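You operate a simulated robot arm through the tools that you are given. There is no shell and no other tool.

The job below is to be done with a simulated robot arm. You get a single attempt, and the scene is never put back.

TASK
Plug the mixer in and beat the pancake batter smooth on MIX.
Fine: let the fitted beater do the work; switch off when the lumps are gone and before it turns tough, then pull the plug and lay it down.

It is judged by the outcome, as a careful person would: the job done as asked, and still so three seconds after it is handed in. It fails if anything else is knocked over, pushed out of place, dropped, spilled or broken.

THE ROBOT
A 7-joint arm with a two-finger parallel gripper, fixed in place. Base frame: the origin is at the foot of the arm, x ahead of it, y to its left, z up; the work surface is at about z = 0.9. Readings come in m, rad, newtons and seconds.
Its first joint turns from -2.897 to 2.897 rad. Payload 4.4 kg.
Tool frame: the origin (TCP) lies between the finger pads and is the grasp point; the fingertips stand 0.023 m ahead of it; z points along the fingers, y is the line along which they close. The gripper opens to 0.094 m. The fingers are 0.038 m wide and 0.01 m thick; the gripper's body (0.054 by 0.096 m) begins 0.039 m behind the TCP.
Orientation is that of the tool frame in the base frame, as [roll, pitch, yaw] about the fixed x, y, z axes, in that order (R = Rz(yaw) Ry(pitch) Rx(roll)). With the fingers straight down and closing along the base's y, the tool's x points along the base's -x, its y along +y and its z along -z.

THE INTERFACE
- The arm moves only by the tool drive_tool. Its arguments are lists of equal length, an entry for each row: "delta_pos": the shift along the tool's x, y, z in cm, a list of three; "delta_rot": the turn, a rotation vector about the tool's x, y, z in rad, a list of three. In form: {"delta_pos": [[dx, dy, dz], ...], "delta_rot": [[ax, ay, az], ...]}. A call has 1 to 20 rows; each row is the pose to reach, as a shift and turn from the pose commanded when the call began, along the tool's axes at that moment. "claw" is the opening, from 0 (shut) to 1 (fully open), set as the call begins (left out, the last holds). Each row takes 0.2 s and may step no farther than 0.05 m and 0.15 rad from the row before; otherwise, or with a gripper value out of range, the whole call is refused. Where a pose cannot be reached the arm comes as near as it can. A force on the tool above 90 N (or 10 N above the force at the start of the call, whichever is more), or a blocked arm, ends the call early, and 0.2 s more pass. Each finger travels about 0.108 m/s and halts on what it meets, pressing with about 33 N; the grip force reading is that of the motor and also rises with nothing between the fingers. The clock runs only during rows and for 0.2 s after the last one: add rows that repeat a pose to give the fingers time. The reply holds the time, the measured pose of the TCP, the force on the tool along the base axes, the opening and the grip force, in the units named above and with some noise, with the torque about the TCP (base axes, N m) and any sound that the robot's microphone picked up, and new pictures: "views" is both (left out), scene, wrist or none.
- Cameras (640 x 400 px; columns grow to the right, rows downward): "scene" is fixed at [0.2212, -0.6502, 1.6463]; the picture's right is [0.97, -0.23, 0.00], its down [-0.22, -0.92, -0.33] and it looks along [0.08, 0.32, -0.94] (base axes); focal length 214 px, centre (320, 200). "wrist" rides on the gripper at [0.086, 0.016, -0.074] in the tool frame; the picture's right is [-0.18, 0.98, 0.00], its down [-0.58, -0.11, -0.81] and it looks along [-0.79, -0.15, 0.59] (tool axes); focal length 243 px, centre (320, 200). There is no depth. A picture from a camera that has moved, and an enlarged one, comes with that camera's place and axes in the base frame and with its lens.
- inspect(camera, box): a new picture of the part [left, top, right, bottom] of that camera's present view, enlarged. The clock stands still meanwhile.
- sign_off(): hands the job in; it is judged then, once.

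Places have to be worked out from the pictures, the camera data and where the tool is seen. Open the gripper and draw the arm clear of the work before you hand the job in, unless the task says otherwise.

The tools are called after "Call:" as name(argument=value, ...) on one line, values as JSON. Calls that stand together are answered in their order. drive_tool: Moves the arm, as the interface text tells. Its arguments: {"type":"object","properties":{"delta_pos":{"type":"array","items":{"type":"array","items":{"type":"number"}}},"delta_rot":{"type":"array","items":{"type":"array","items":{"type":"number"}}},"claw":{"type":"number"},"views":{"type":"string","enum":["both","scene","wrist","none"]}},"required":["delta_pos","delta_rot"]} The other tools are called the same way: inspect (camera, box) takes an enlarged picture of a part of a camera's view; sign_off () hands the job in.

At the start:

```text
time_s: 0.0
ee_pos: [0.2776, -0.5133, 1.3835]
ee_rot: [3.141, 0.0, -3.142]
force: [-0.3, -0.1, -0.1]
moment: [0.0, 0.02, 0.01]
opening: 0.0938
finger_force: 0.0
```

scene: 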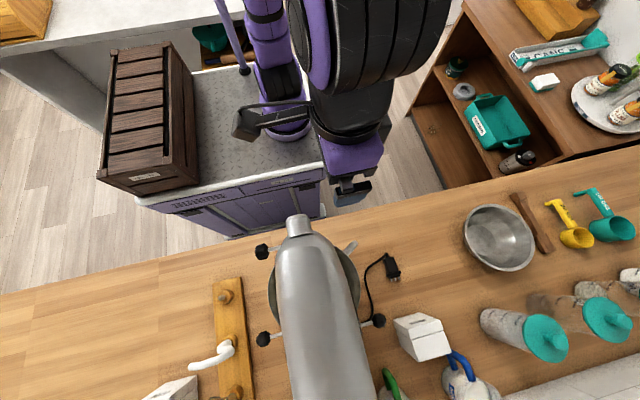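
wrist: 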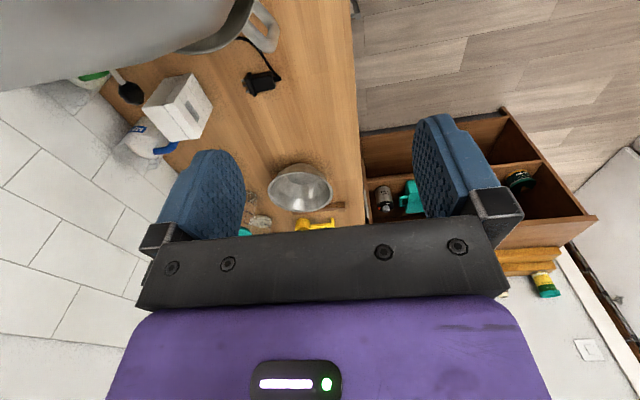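

The first pictures show a stand mixer in front of the arm, a plug with cord lying to its right, and some objects. I will take enlarged looks before moving anything.

Call:
inspect(camera="scene", box=[220, 200, 420, 400])

Call:
inspect(camera="scene", box=[340, 230, 480, 400])

Call:
inspect(camera="wrist", box=[80, 0, 360, 240])

Call:
inspect(camera="scene", box=[440, 160, 640, 400])

Call:
inspect(camera="scene", box=[120, 260, 300, 400])

```text
2.00 times, centred on (320, 300) of scene
camera zoom: at [0.2212, -0.6502, 1.6463], right [0.97, -0.23, 0.0], down [-0.22, -0.92, -0.33], along [0.08, 0.32, -0.94], focal length 429 px, centre (320, 0)
```

zoom: 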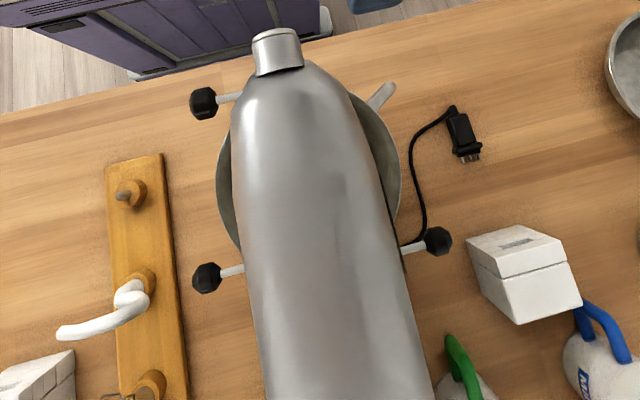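

```text
2.35 times, centred on (410, 315) of scene
camera zoom: at [0.2212, -0.6502, 1.6463], right [0.97, -0.23, 0.0], down [-0.22, -0.92, -0.33], along [0.08, 0.32, -0.94], focal length 505 px, centre (108, -71)
```

zoom: 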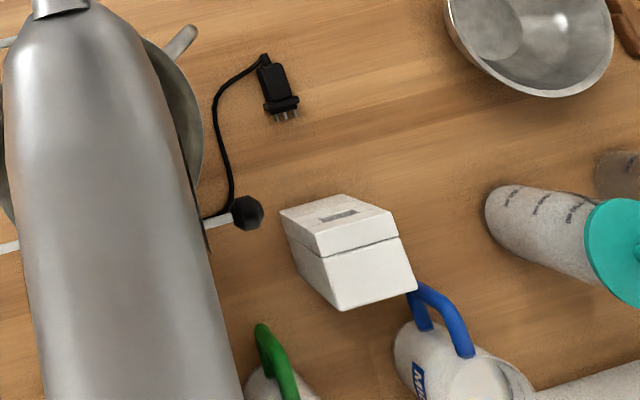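

```text
1.67 times, centred on (220, 120) of wrist
camera zoom: at [0.192, -0.4977, 1.4583], right [0.18, 0.98, 0.0], down [0.58, -0.11, 0.81], along [0.79, -0.15, -0.59], focal length 404 px, centre (487, 333)
```

zoom: 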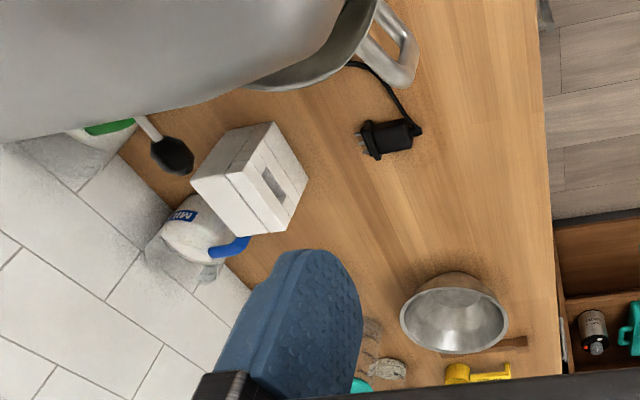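

```text
1.67 times, centred on (540, 280) of scene
camera zoom: at [0.2212, -0.6502, 1.6463], right [0.97, -0.23, 0.0], down [-0.22, -0.92, -0.33], along [0.08, 0.32, -0.94], focal length 358 px, centre (-47, 67)
```

zoom: 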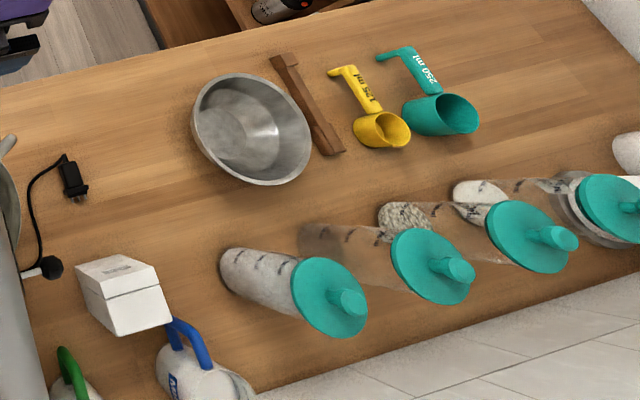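

```text
2.86 times, centred on (210, 330) of scene
camera zoom: at [0.2212, -0.6502, 1.6463], right [0.97, -0.23, 0.0], down [-0.22, -0.92, -0.33], along [0.08, 0.32, -0.94], focal length 613 px, centre (634, -171)
```

zoom: 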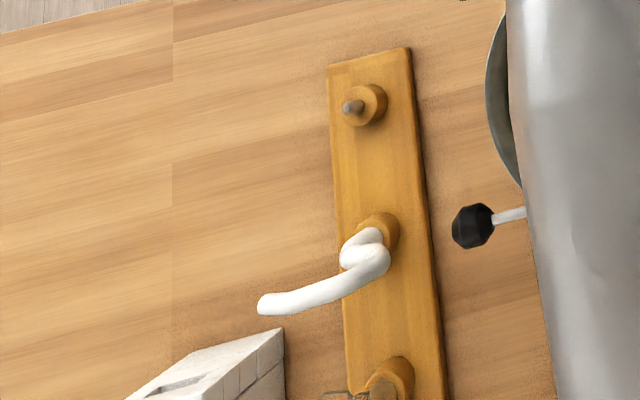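

I need to find the socket and the meaning of the three knobs; zooming further on each.

Call:
inspect(camera="scene", box=[385, 300, 465, 370])

Call:
inspect(camera="scene", box=[130, 360, 210, 400])

Call:
inspect(camera="scene", box=[245, 235, 295, 355])

Call:
inspect(camera="scene", box=[340, 235, 410, 335])

Call:
inspect(camera="wrist", box=[120, 40, 240, 170])

```text
5.71 times, centred on (425, 335) of scene
camera zoom: at [0.2212, -0.6502, 1.6463], right [0.97, -0.23, 0.0], down [-0.22, -0.92, -0.33], along [0.08, 0.32, -0.94], focal length 1226 px, centre (-280, -571)
```

zoom: 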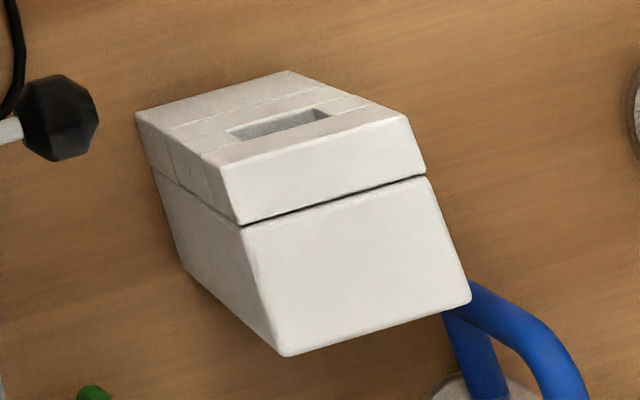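

```text
8.00 times, centred on (170, 380) of scene
camera zoom: at [0.2212, -0.6502, 1.6463], right [0.97, -0.23, 0.0], down [-0.22, -0.92, -0.33], along [0.08, 0.32, -0.94], focal length 1716 px, centre (1520, -1240)
```

zoom: 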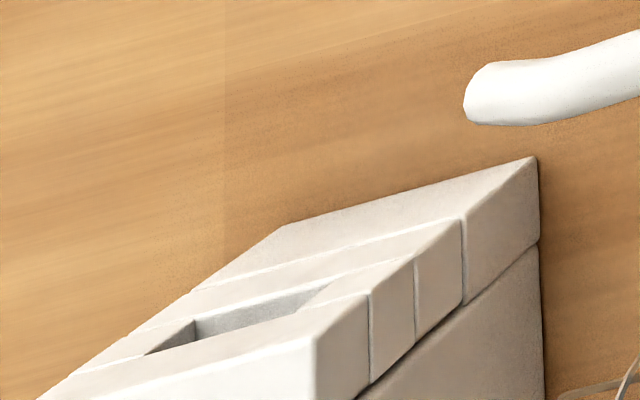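

```text
3.33 times, centred on (270, 295) of scene
camera zoom: at [0.2212, -0.6502, 1.6463], right [0.97, -0.23, 0.0], down [-0.22, -0.92, -0.33], along [0.08, 0.32, -0.94], focal length 715 px, centre (487, -117)
```

zoom: 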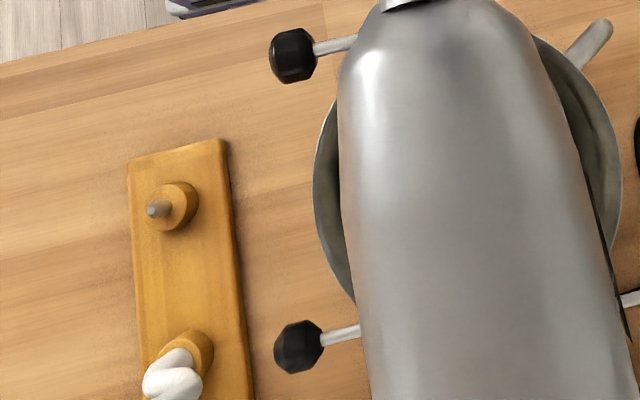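

```text
4.00 times, centred on (375, 285) of scene
camera zoom: at [0.2212, -0.6502, 1.6463], right [0.97, -0.23, 0.0], down [-0.22, -0.92, -0.33], along [0.08, 0.32, -0.94], focal length 858 px, centre (100, -140)
```

zoom: 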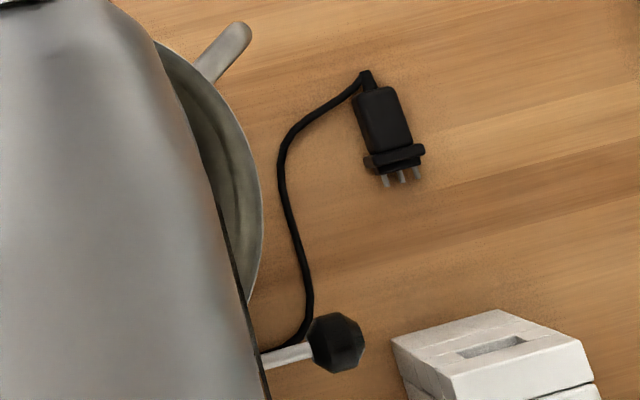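

```text
3.08 times, centred on (180, 105) of wrist
camera zoom: at [0.192, -0.4977, 1.4583], right [0.18, 0.98, 0.0], down [0.58, -0.11, 0.81], along [0.79, -0.15, -0.59], focal length 746 px, centre (751, 492)
```

zoom: 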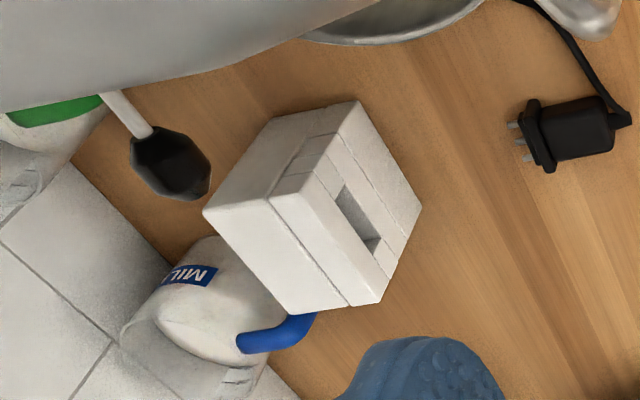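

The socket is the white block to the right, with its slot facing the arm; the plug lies at about (0.456, -0.67), pins toward -y. I'll move the arm to the left of the mixer with a slight tilt so that the wrist camera reads the lever markings on that side.

Call:
drive_tool(delta_pos=[[4.8, 0, 0], [9.6, 0, 0], [14.4, 0, 0], [19.2, 0, 0], [24, 0, 0], [28.8, 0, 0], [33.6, 0, 0], [38, -2, 0], [41.8, -4.8, 0], [45, -8.4, 0], [47, -12.8, 0], [48, -17, 0], [48, -19, 0], [48, -19, 0]], delta_rot=[[0, 0, 0], [0, 0, 0], [0, 0, 0], [0, 0, 0], [0, 0, 0], [0, 0, 0], [0, -0.05, 0], [0, -0.1, 0], [0, -0.15, 0], [0, -0.2, 0], [0, -0.25, 0], [0, -0.3, 0], [0, -0.35, 0], [0, -0.4, 0]])

```text
time_s: 3.0
ee_pos: [-0.2009, -0.6821, 1.3783]
ee_rot: [3.139, 0.333, 3.136]
force: [-0.4, -0.5, 0.6]
moment: [0.04, -0.01, 0.01]
opening: 0.0942
finger_force: 0.0
out of reach, approached as far as the arm can: row 13, 14
camera wrist: at [-0.3066, -0.6672, 1.4217], right [0.18, 0.98, 0.06], down [0.29, -0.11, 0.95], along [0.94, -0.15, -0.3], focal length 243 px, centre (320, 200)
```

scene: 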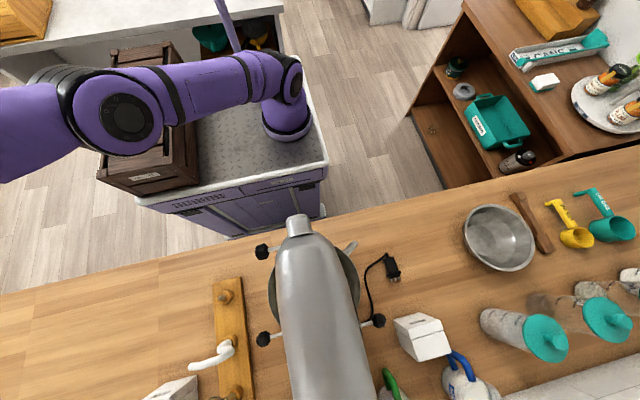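
wrist: 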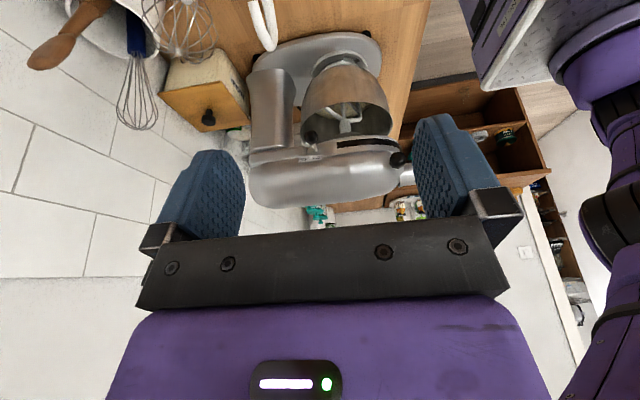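

Call:
inspect(camera="wrist", box=[220, 20, 430, 220])

Call:
inspect(camera="wrist", box=[290, 100, 420, 190])

Call:
inspect(camera="wrist", box=[110, 0, 270, 140])

```text
2.00 times, centred on (325, 120) of wrist
camera zoom: at [-0.3066, -0.6672, 1.4217], right [0.18, 0.98, 0.06], down [0.29, -0.11, 0.95], along [0.94, -0.15, -0.3], focal length 485 px, centre (310, 360)
```

zoom: 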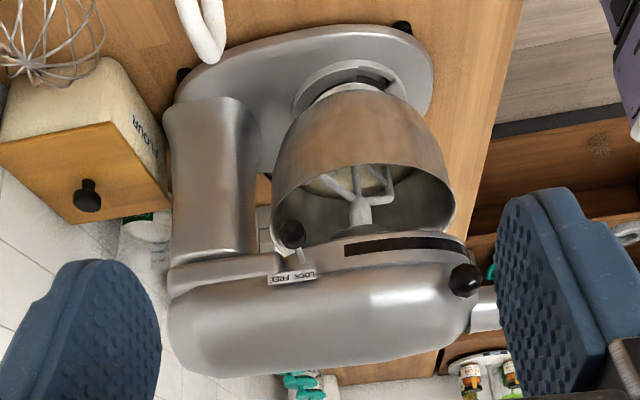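

```text
4.44 times, centred on (355, 145) of wrist
camera zoom: at [-0.3066, -0.6672, 1.4217], right [0.18, 0.98, 0.06], down [0.29, -0.11, 0.95], along [0.94, -0.15, -0.3], focal length 1078 px, centre (164, 444)
```

zoom: 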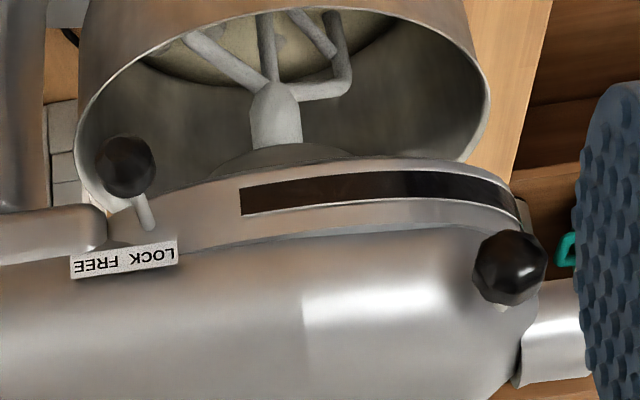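

```text
2.86 times, centred on (190, 70) of wrist
camera zoom: at [-0.3066, -0.6672, 1.4217], right [0.18, 0.98, 0.06], down [0.29, -0.11, 0.95], along [0.94, -0.15, -0.3], focal length 693 px, centre (691, 571)
```

zoom: 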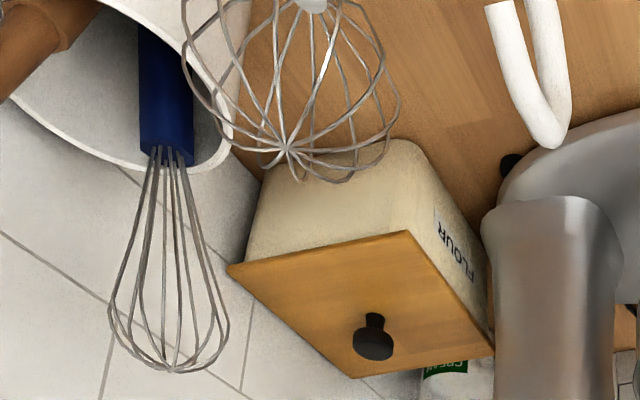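

The left side has a lever marked LOCK / FREE (head lock) and a front knob (hub knob). I'll move closer to read whether the head is locked.

Call:
drive_tool(delta_pos=[[-1.5, -1, 3.5], [-2.8, -2, 7], [-4, -3, 10.5], [-5.3, -3, 13.1], [-5.3, -3, 13.1]], delta_rot=[[0, 0, 0], [0, 0, 0], [0, 0, 0], [0, 0, 0], [0, 0, 0]], views="wrist")

```text
time_s: 4.2
ee_pos: [-0.1065, -0.714, 1.275]
ee_rot: [3.14, 0.333, 3.14]
force: [-0.2, -0.1, -0.8]
moment: [-0.03, -0.02, -0.02]
opening: 0.0939
finger_force: 0.2
camera wrist: at [-0.2124, -0.698, 1.3168], right [0.17, 0.98, 0.06], down [0.29, -0.11, 0.95], along [0.94, -0.15, -0.3], focal length 243 px, centre (320, 200)
```

wrist: 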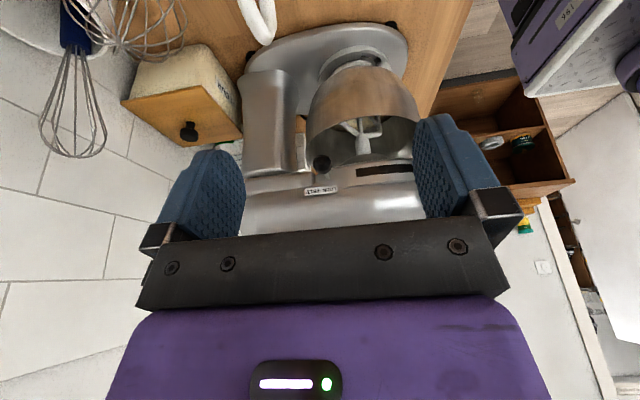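

Call:
inspect(camera="wrist", box=[280, 110, 420, 210])

Call:
inspect(camera="wrist", box=[295, 140, 365, 205])

```text
4.00 times, centred on (350, 160) of wrist
camera zoom: at [-0.2124, -0.698, 1.3168], right [0.17, 0.98, 0.06], down [0.29, -0.11, 0.95], along [0.94, -0.15, -0.3], focal length 970 px, centre (200, 360)
```

zoom: 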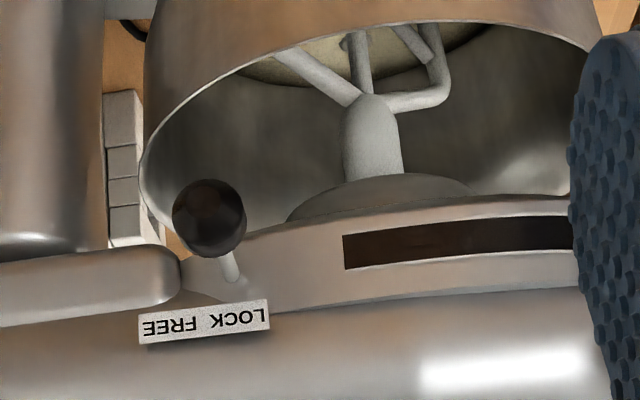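

```text
6.15 times, centred on (330, 172) of wrist
camera zoom: at [-0.2124, -0.698, 1.3168], right [0.17, 0.98, 0.06], down [0.29, -0.11, 0.95], along [0.94, -0.15, -0.3], focal length 1493 px, centre (258, 369)
```

zoom: 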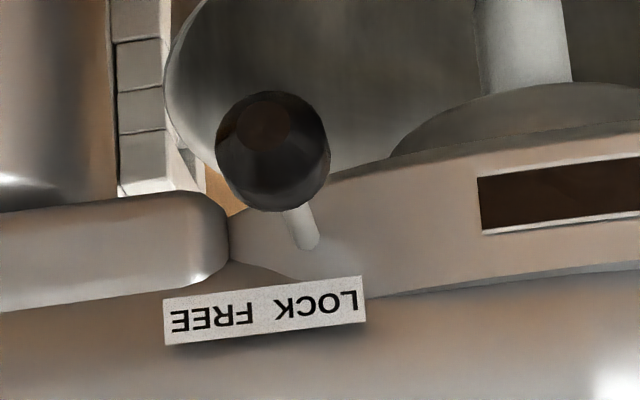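

The lever sits under LOCK, so the head is locked. Next I'll raise and level the tool, then go around the front to the right side to see the other lever and the socket.

Call:
drive_tool(delta_pos=[[1.2, 2.6, -3.2], [2.4, 5.2, -6.4], [3.6, 7.8, -9.6], [4.6, 10, -12.5], [5.1, 11.4, -13.9], [5.1, 11.4, -13.9]], delta_rot=[[0, 0.06, 0], [0, 0.12, 0], [0, 0.18, 0], [0, 0.25, 0], [0, 0.333, 0], [0, 0.333, 0]], views="none")

```text
time_s: 5.6
ee_pos: [-0.2023, -0.6006, 1.3869]
ee_rot: [3.139, -0.002, 3.141]
force: [0.1, 0.0, 0.9]
moment: [-0.01, 0.01, 0.07]
opening: 0.094
finger_force: 0.0
```

The tool is level again, clear of the mixer. I'll sweep past the front at this height while turning the tool so that the wrist camera looks at the mixer's right side.

Call:
drive_tool(delta_pos=[[-1, 4.5, 0], [-3, 8.8, 0], [-7, 10, 0], [-11.8, 10, 0], [-16.6, 10, 0], [-21.4, 10, 0], [-26.2, 10, 0], [-31, 10, 0], [-35.8, 10, 0], [-40.6, 10, 0], [-45.4, 10, 0], [-50.2, 10, 0], [-55, 10, 0], [-59.8, 10, 0], [-64.6, 10, 0], [-68, 10, 0], [-68, 10, 0], [-68, 10, 0], [-68, 10, 0], [-68, 10, 0]], delta_rot=[[0, 0, 0], [0, 0, 0.12], [0, 0, 0.24], [0, 0, 0.36], [0, 0, 0.48], [0, 0, 0.6], [0, 0, 0.72], [0, 0, 0.84], [0, 0, 0.96], [0, 0, 1.08], [0, 0, 1.2], [0, 0, 1.32], [0, 0, 1.44], [0, 0, 1.56], [0, 0, 1.68], [0, 0, 1.8], [0, 0, 1.92], [0, 0, 2.04], [0, 0, 2.16], [0, 0, 2.16]])

```text
time_s: 9.8
ee_pos: [0.4826, -0.5002, 1.3877]
ee_rot: [-3.139, -0.003, 0.979]
force: [0.2, -0.6, 0.3]
moment: [0.0, -0.04, 0.02]
opening: 0.094
finger_force: 0.1
camera wrist: at [0.5427, -0.4379, 1.4624], right [0.71, -0.7, 0.0], down [-0.41, -0.42, 0.81], along [-0.57, -0.57, -0.59], focal length 243 px, centre (320, 200)
```

scene: 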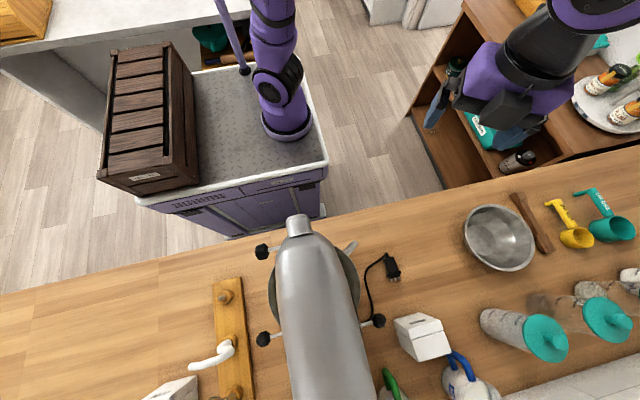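
wrist: 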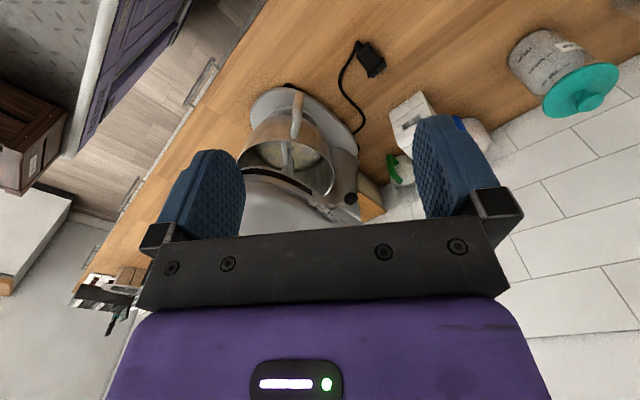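

Call:
inspect(camera="wrist", box=[240, 130, 400, 240])

Call:
inspect(camera="wrist", box=[320, 30, 460, 150])

Call:
inspect(camera="wrist", box=[300, 170, 370, 230])

Call:
inspect(camera="wrist", box=[235, 110, 345, 200])

```text
3.64 times, centred on (320, 185) of wrist
camera zoom: at [0.5427, -0.4379, 1.4624], right [0.71, -0.7, 0.0], down [-0.41, -0.42, 0.81], along [-0.57, -0.57, -0.59], focal length 882 px, centre (320, 254)
```

zoom: 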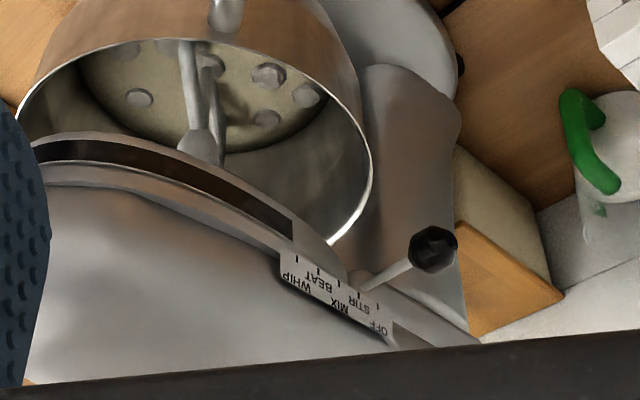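

```text
3.33 times, centred on (390, 90) of wrist
camera zoom: at [0.5427, -0.4379, 1.4624], right [0.71, -0.7, 0.0], down [-0.41, -0.42, 0.81], along [-0.57, -0.57, -0.59], focal length 809 px, centre (87, 567)
```

zoom: 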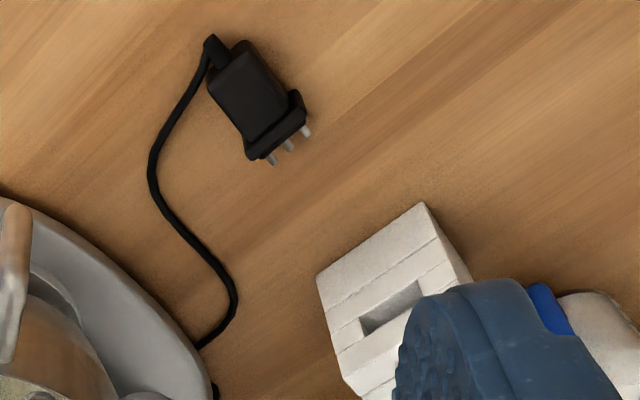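

```text
6.67 times, centred on (335, 200) of wrist
camera zoom: at [0.5427, -0.4379, 1.4624], right [0.71, -0.7, 0.0], down [-0.41, -0.42, 0.81], along [-0.57, -0.57, -0.59], focal length 1618 px, centre (220, 200)
```

zoom: 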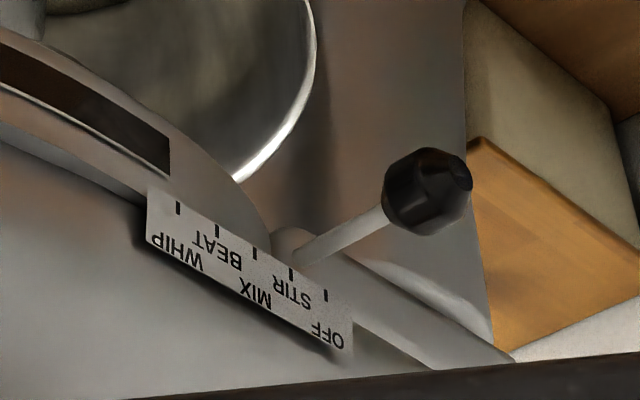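

```text
4.44 times, centred on (290, 155) of wrist
camera zoom: at [0.5427, -0.4379, 1.4624], right [0.71, -0.7, 0.0], down [-0.41, -0.42, 0.81], along [-0.57, -0.57, -0.59], focal length 1078 px, centre (453, 400)
```

zoom: 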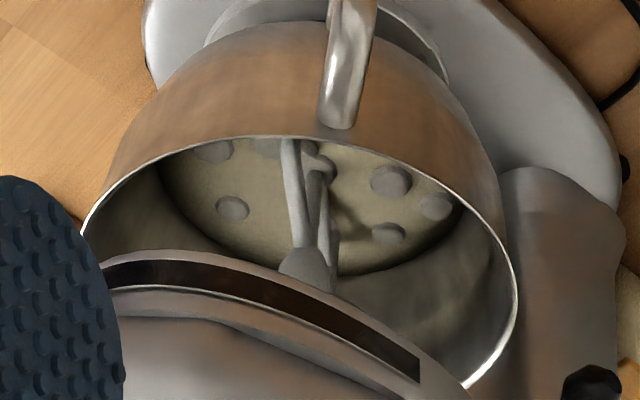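

The right lever is the speed lever, with a scale OFF–STIR–MIX–BEAT–WHIP running from the rear to the front. Its present setting is not certain from this oblique angle, so I'll look at it square-on from the right before plugging anything in.

Call:
drive_tool(delta_pos=[[-3.4, 2, 1.3], [-6.8, 4, 2.6], [-10.2, 6, 3.9], [-13.6, 8, 5.2], [-17, 10, 6.6], [-20, 12, 8], [-21.85, 13.17, 8.77], [-21.85, 13.17, 8.77]], delta_rot=[[0, 0, 0.1], [0, 0, 0.2], [0, 0, 0.3], [0, 0, 0.4], [0, 0, 0.5], [0, 0, 0.6], [0, 0, 0.68], [0, 0, 0.68]], views="wrist")

```text
time_s: 11.6
ee_pos: [0.4658, -0.7563, 1.2972]
ee_rot: [-3.137, 0.002, 0.3]
force: [0.1, -0.2, -0.3]
moment: [0.01, 0.0, -0.03]
opening: 0.0942
finger_force: 0.2
camera wrist: at [0.5547, -0.7462, 1.3731], right [0.11, -0.99, 0.0], down [-0.59, -0.07, 0.81], along [-0.8, -0.09, -0.59], focal length 243 px, centre (320, 200)
```

wrist: 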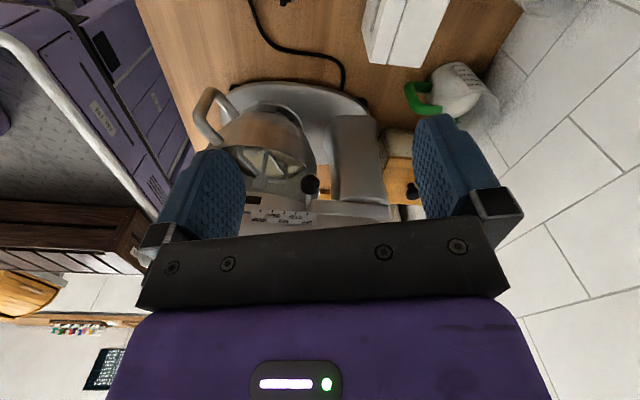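

Call:
inspect(camera="wrist", box=[240, 165, 340, 235])

Call:
inspect(camera="wrist", box=[190, 80, 400, 230])

```text
5.71 times, centred on (290, 200) of wrist
camera zoom: at [0.5547, -0.7462, 1.3731], right [0.11, -0.99, 0.0], down [-0.59, -0.07, 0.81], along [-0.8, -0.09, -0.59], focal length 1386 px, centre (491, 200)
```

zoom: 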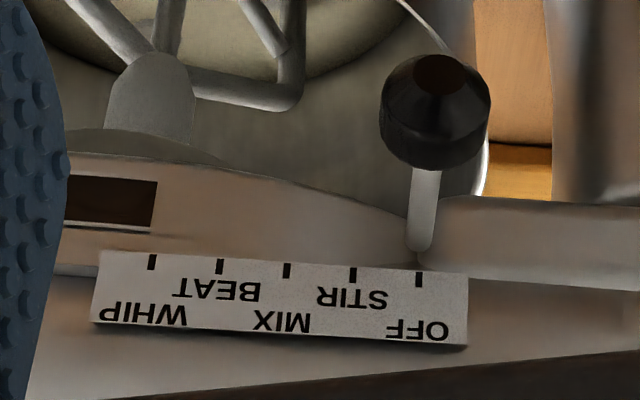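

```text
2.67 times, centred on (295, 155) of wrist
camera zoom: at [0.5547, -0.7462, 1.3731], right [0.11, -0.99, 0.0], down [-0.59, -0.07, 0.81], along [-0.8, -0.09, -0.59], focal length 647 px, centre (387, 320)
```

zoom: 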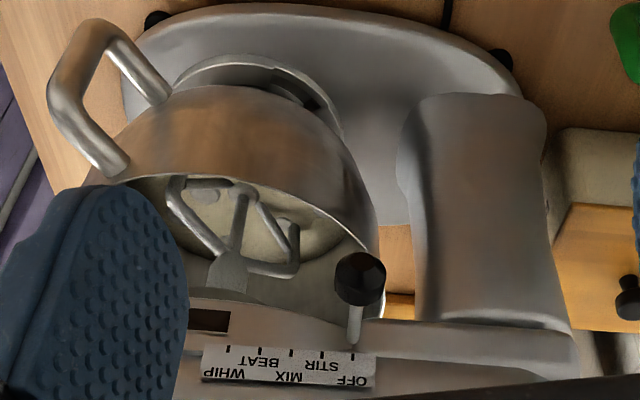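

The lever is clearly at OFF, so it is safe to plug in. I'll turn the tool so the fingers close along x and come down above the plug for a closer look at it and the socket.

Call:
drive_tool(delta_pos=[[0.1, -0.9, 2], [0.2, -1.8, 4], [0.3, -2.7, 6], [0.5, -3.6, 8], [0.6, -4.6, 10.5], [0.8, -5.6, 13], [0.9, -6.6, 15.5], [1.0, -7.6, 18], [1.14, -8.36, 20], [1.14, -8.36, 20], [1.14, -8.36, 20]], delta_rot=[[0, 0, -0.13], [0, 0, -0.26], [0, 0, -0.39], [0, 0, -0.52], [0, 0, -0.65], [0, 0, -0.78], [0, 0, -0.91], [0, 0, -1.04], [0, 0, -1.17], [0, 0, -1.2708], [0, 0, -1.2708]])

```text
time_s: 14.0
ee_pos: [0.455, -0.6718, 1.099]
ee_rot: [-3.14, -0.002, 1.575]
force: [0.7, -0.6, 0.1]
moment: [0.01, 0.02, -0.03]
opening: 0.094
finger_force: 0.0
camera wrist: at [0.4708, -0.5864, 1.1744], right [0.98, -0.18, 0.0], down [-0.11, -0.58, 0.8], along [-0.15, -0.79, -0.59], focal length 243 px, centre (320, 200)
```

scene: 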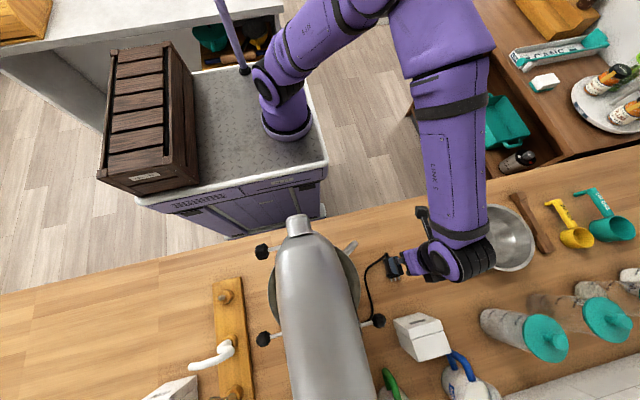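
wrist: 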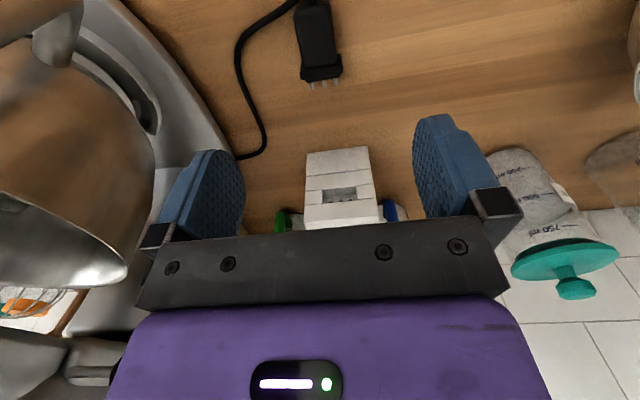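

Call:
inspect(camera="wrist", box=[280, 0, 360, 100])

Call:
inspect(camera="wrist", box=[290, 140, 390, 230])

Call:
inspect(camera="scene", box=[370, 235, 430, 295])

```text
4.00 times, centred on (320, 50) of wrist
camera zoom: at [0.4708, -0.5864, 1.1744], right [0.98, -0.18, 0.0], down [-0.11, -0.58, 0.8], along [-0.15, -0.79, -0.59], focal length 970 px, centre (320, 800)
```

zoom: 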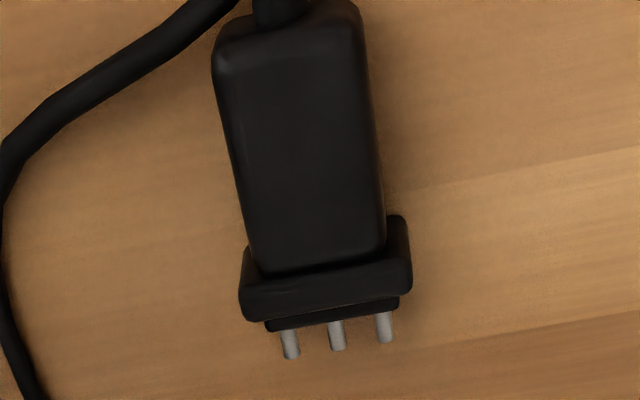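

```text
4.44 times, centred on (340, 185) of wrist
camera zoom: at [0.4708, -0.5864, 1.1744], right [0.98, -0.18, 0.0], down [-0.11, -0.58, 0.8], along [-0.15, -0.79, -0.59], focal length 1078 px, centre (231, 267)
```

zoom: 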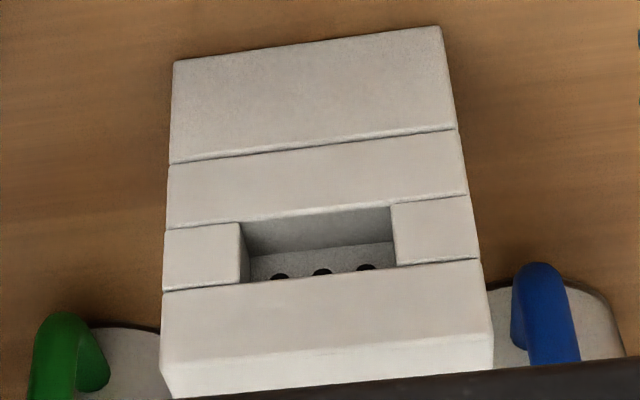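

```text
6.67 times, centred on (400, 265) of scene
camera zoom: at [0.2212, -0.6502, 1.6463], right [0.97, -0.23, 0.0], down [-0.22, -0.92, -0.33], along [0.08, 0.32, -0.94], focal length 1430 px, centre (-213, -233)
```

zoom: 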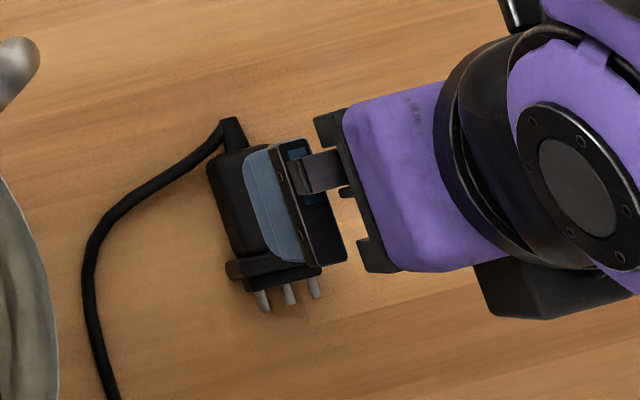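

The plug's body (about 3.3 cm wide) is at roughly x 0.451, y from -0.65 to -0.70, in line with the recessed three-hole socket. I'll partly close the fingers so they miss the cord and descend around the body.

Call:
drive_tool(delta_pos=[[-0.3, -0.4, 0], [-0.3, -0.4, 4], [-0.3, -0.4, 8], [-0.3, -0.4, 11], [-0.3, -0.4, 11]], delta_rot=[[0, 0, 0], [0, 0, 0], [0, 0, 0], [0, 0, 0], [0, 0, 0]], claw=0.6)

```text
time_s: 15.2
ee_pos: [0.4497, -0.6752, 0.989]
ee_rot: [3.141, -0.003, 1.572]
force: [0.4, -0.2, 0.4]
moment: [0.02, -0.01, 0.0]
opening: 0.0563
finger_force: 0.0
camera wrist: at [0.4661, -0.5899, 1.0645], right [0.98, -0.18, 0.0], down [-0.11, -0.58, 0.8], along [-0.15, -0.79, -0.59], focal length 243 px, centre (320, 200)
```

scene: 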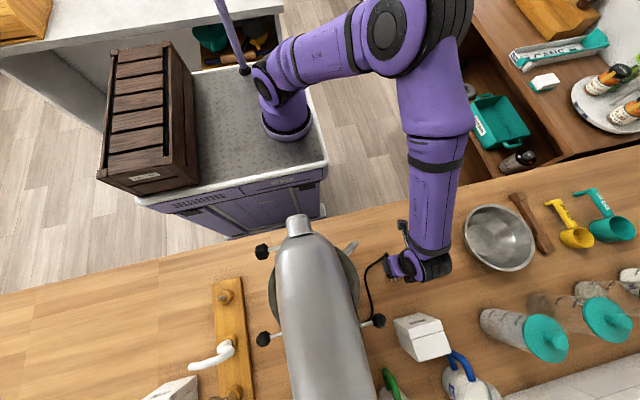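
wrist: 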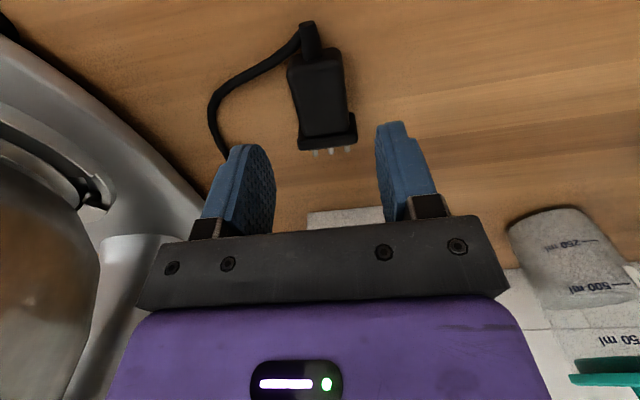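

Call:
inspect(camera="wrist", box=[190, 10, 430, 230])

Call:
inspect(camera="scene", box=[370, 235, 430, 295])

```text
1.82 times, centred on (310, 120) of wrist
camera zoom: at [0.4661, -0.5899, 1.0645], right [0.98, -0.18, 0.0], down [-0.11, -0.58, 0.8], along [-0.15, -0.79, -0.59], focal length 441 px, centre (338, 346)
```

zoom: 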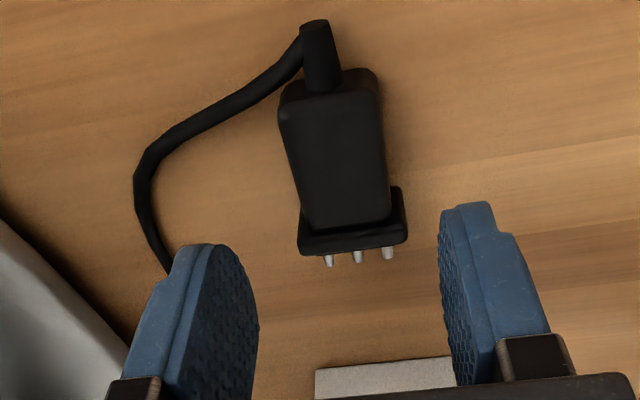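

```text
6.67 times, centred on (400, 265) of scene
camera zoom: at [0.2212, -0.6502, 1.6463], right [0.97, -0.23, 0.0], down [-0.22, -0.92, -0.33], along [0.08, 0.32, -0.94], focal length 1430 px, centre (-213, -233)
```

zoom: 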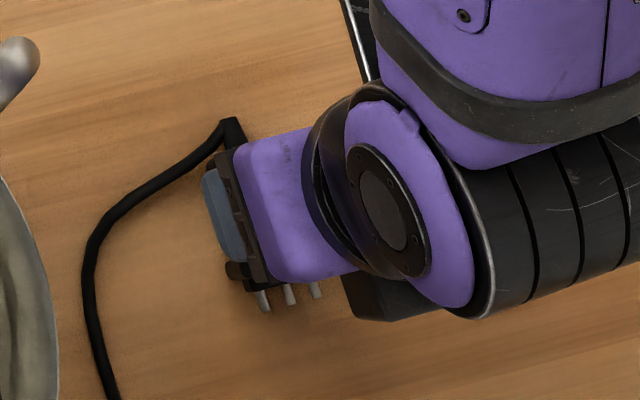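

The fingers line up with the plug body. I'll descend the remaining 6 cm, fingertips stopping just above the wood.

Call:
drive_tool(delta_pos=[[0.2, 0, 3], [0.2, 0, 5], [0.2, 0, 6.2], [0.2, 0, 6.2]], delta_rot=[[0, 0, 0], [0, 0, 0], [0, 0, 0], [0, 0, 0]])

```text
time_s: 16.2
ee_pos: [0.4505, -0.6723, 0.9264]
ee_rot: [-3.139, -0.004, 1.573]
force: [-0.6, 0.2, -0.7]
moment: [0.01, -0.01, -0.03]
opening: 0.0561
finger_force: 0.2
camera wrist: at [0.4665, -0.5873, 1.0017], right [0.98, -0.18, 0.0], down [-0.11, -0.58, 0.8], along [-0.15, -0.79, -0.59], focal length 243 px, centre (320, 200)
```

scene: 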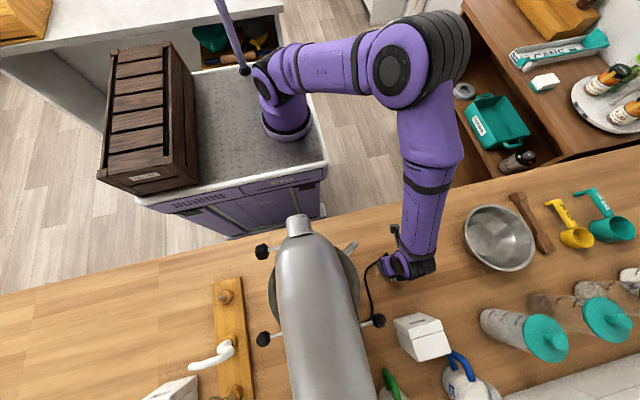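
wrist: 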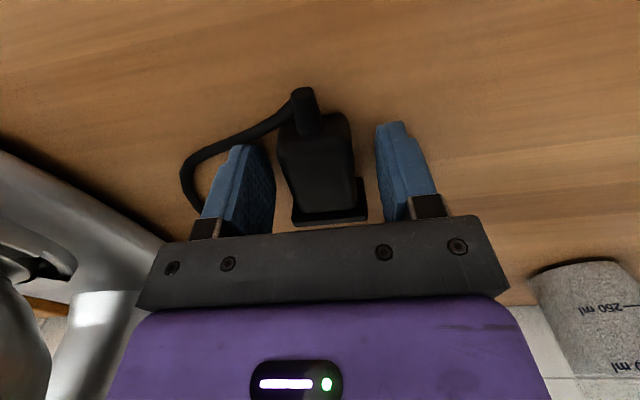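

The plug body is between the fingers; closing on it now.

Call:
drive_tool(delta_pos=[[0, 0, 0], [0, 0, 0], [0, 0, 0]], delta_rot=[[0, 0, 0], [0, 0, 0], [0, 0, 0]], claw=0.0)

```text
time_s: 17.0
ee_pos: [0.4504, -0.6726, 0.9261]
ee_rot: [-3.14, -0.005, 1.574]
force: [-0.6, -0.6, -0.2]
moment: [0.03, -0.01, 0.02]
opening: 0.0334
finger_force: 32.9
camera wrist: at [0.4665, -0.5873, 1.0019], right [0.98, -0.18, 0.0], down [-0.11, -0.58, 0.8], along [-0.15, -0.79, -0.59], focal length 243 px, centre (320, 200)
```

scene: 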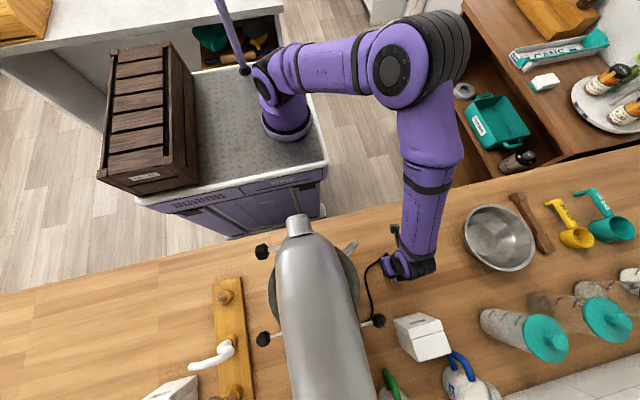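
wrist: 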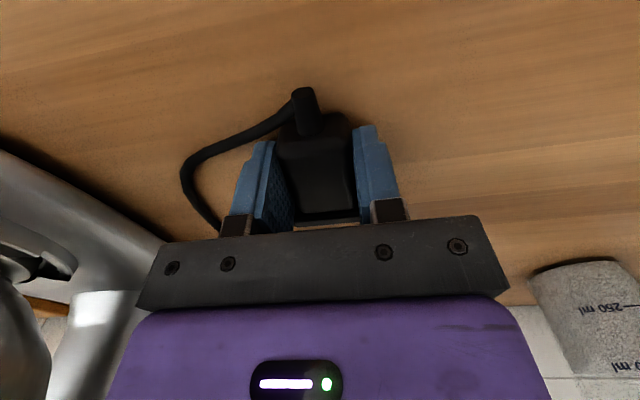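

Grip is firm at 3.3 cm. I'll lift the plug about 7 cm to the socket recess height (about z = 0.984) and look.

Call:
drive_tool(delta_pos=[[0, 0, -2], [0, 0, -4.5], [0, 0, -7], [0, 0, -7.2], [0, 0, -7.2]], delta_rot=[[0, 0, 0], [0, 0, 0], [0, 0, 0], [0, 0, 0], [0, 0, 0]])

Call:
inspect(camera="scene", box=[370, 240, 470, 370])

Call:
inspect(camera="wrist", box=[160, 60, 460, 260])

```text
time_s: 18.2
ee_pos: [0.4517, -0.6719, 0.9988]
ee_rot: [-3.141, -0.004, 1.572]
force: [-0.2, -0.6, -0.6]
moment: [0.02, 0.0, 0.0]
opening: 0.0333
finger_force: 33.1
camera wrist: at [0.4677, -0.5863, 1.0742], right [0.98, -0.18, 0.0], down [-0.11, -0.58, 0.8], along [-0.15, -0.79, -0.59], focal length 243 px, centre (320, 200)
```

scene: 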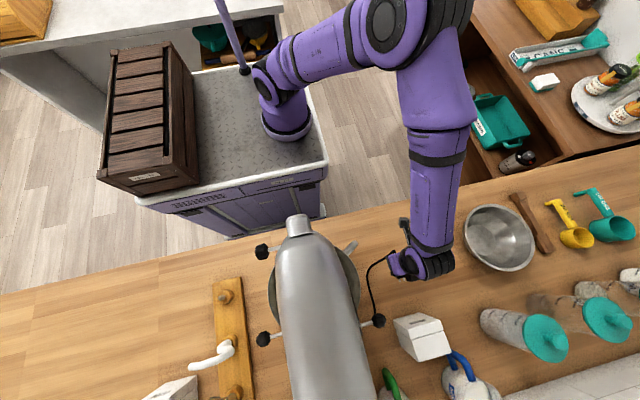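
wrist: 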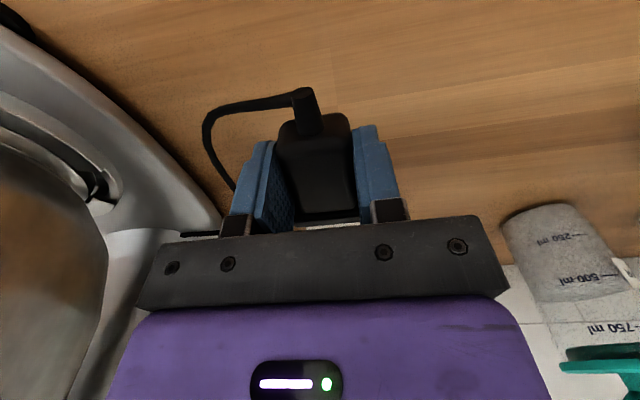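

```text
3.08 times, centred on (420, 305) of scene
camera zoom: at [0.2212, -0.6502, 1.6463], right [0.97, -0.23, 0.0], down [-0.22, -0.92, -0.33], along [0.08, 0.32, -0.94], focal length 660 px, centre (12, -123)
```

zoom: 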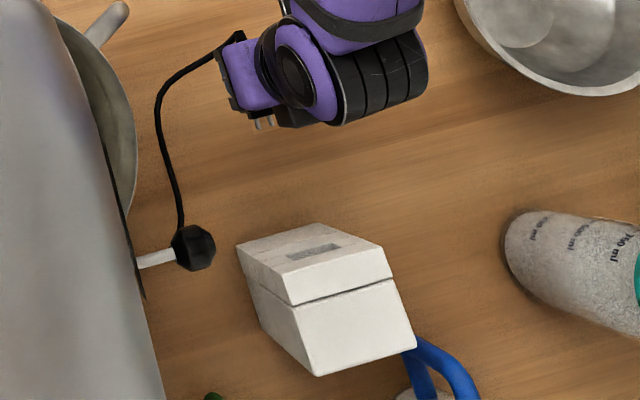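

```text
2.00 times, centred on (310, 160) of wrist
camera zoom: at [0.4677, -0.5863, 1.0742], right [0.98, -0.18, 0.0], down [-0.11, -0.58, 0.8], along [-0.15, -0.79, -0.59], focal length 485 px, centre (340, 280)
```

zoom: 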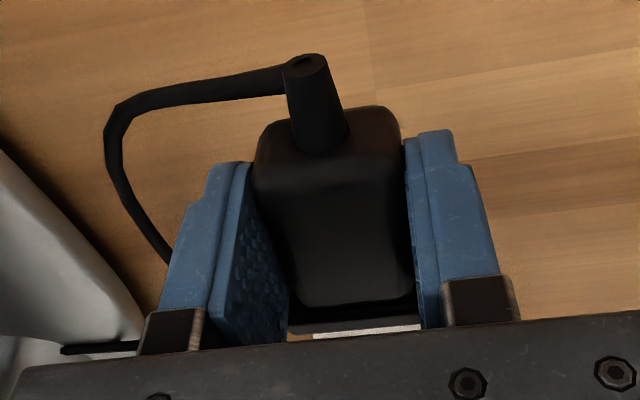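

Call:
inspect(camera="scene", box=[385, 240, 425, 290])

Call:
inspect(camera="scene", box=[395, 310, 445, 345])

```text
8.00 times, centred on (405, 265) of scene
camera zoom: at [0.2212, -0.6502, 1.6463], right [0.97, -0.23, 0.0], down [-0.22, -0.92, -0.33], along [0.08, 0.32, -0.94], focal length 1716 px, centre (-360, -320)
```

zoom: 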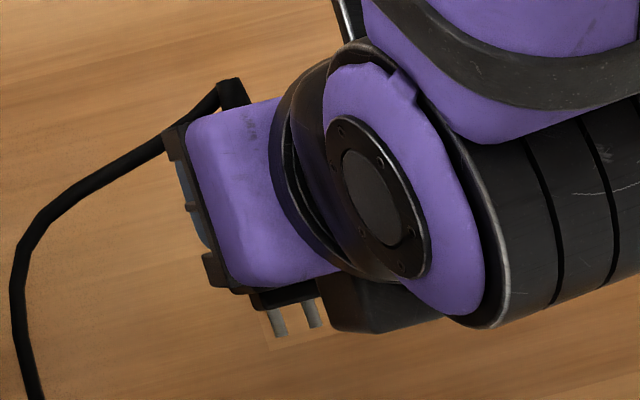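

```text
11.43 times, centred on (420, 328) of scene
camera zoom: at [0.2212, -0.6502, 1.6463], right [0.97, -0.23, 0.0], down [-0.22, -0.92, -0.33], along [0.08, 0.32, -0.94], focal length 2451 px, centre (-823, -1257)
```

zoom: 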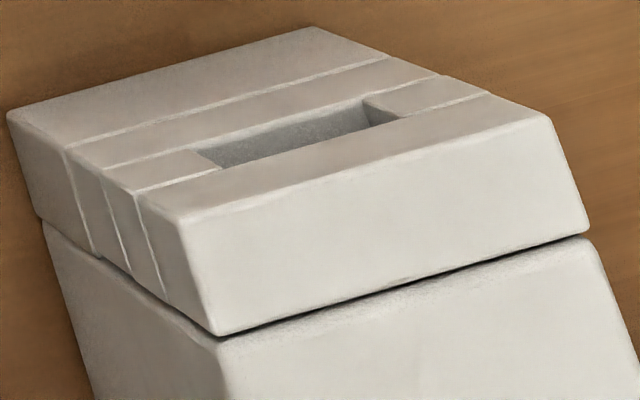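

The plug hangs level in the grip, its axis at about z 0.985, and the recess centre is at about z 0.984, x 0.452. I'll bring the plug forward to about 1 cm short of the socket face and check.

Call:
drive_tool(delta_pos=[[-3, 0, 0], [-6, 0, 0], [-8.5, 0, 0], [-9.3, 0, 0], [-9.3, 0, 0]], delta_rot=[[0, 0, 0], [0, 0, 0], [0, 0, 0], [0, 0, 0], [0, 0, 0]])

Call:
inspect(camera="scene", box=[385, 285, 455, 345])

```text
time_s: 19.4
ee_pos: [0.4511, -0.7649, 1.0002]
ee_rot: [3.14, -0.003, 1.571]
force: [-1.1, -0.6, -0.7]
moment: [-0.02, 0.02, -0.01]
opening: 0.0333
finger_force: 32.7
camera wrist: at [0.4669, -0.6788, 1.0754], right [0.98, -0.18, 0.0], down [-0.11, -0.58, 0.8], along [-0.15, -0.79, -0.59], focal length 243 px, centre (320, 200)
```

scene: 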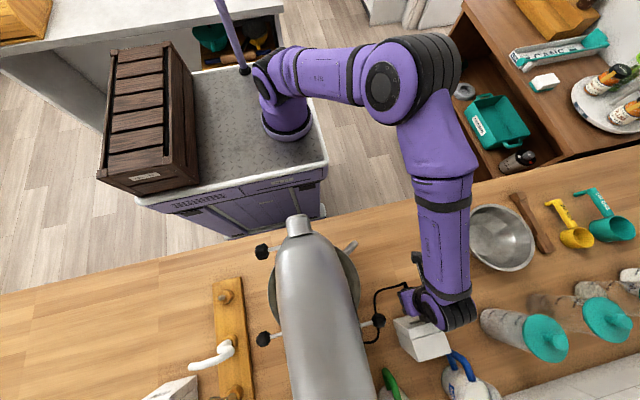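
wrist: 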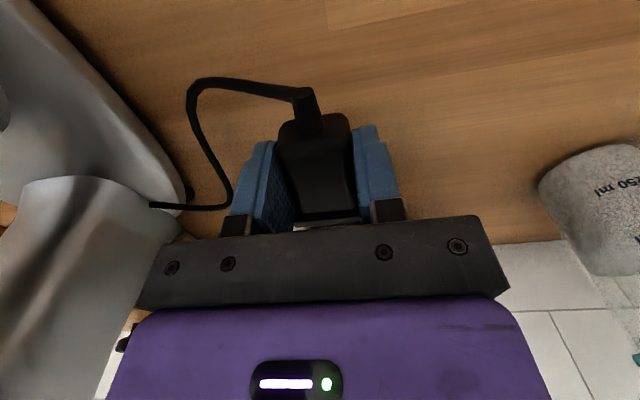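

```text
6.67 times, centred on (420, 315) of scene
camera zoom: at [0.2212, -0.6502, 1.6463], right [0.97, -0.23, 0.0], down [-0.22, -0.92, -0.33], along [0.08, 0.32, -0.94], focal length 1430 px, centre (-347, -567)
```

zoom: 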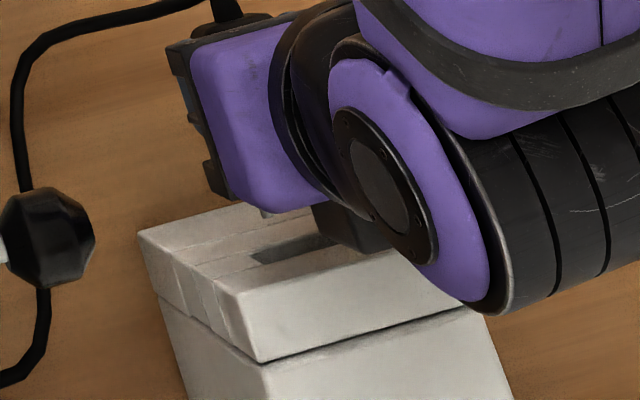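

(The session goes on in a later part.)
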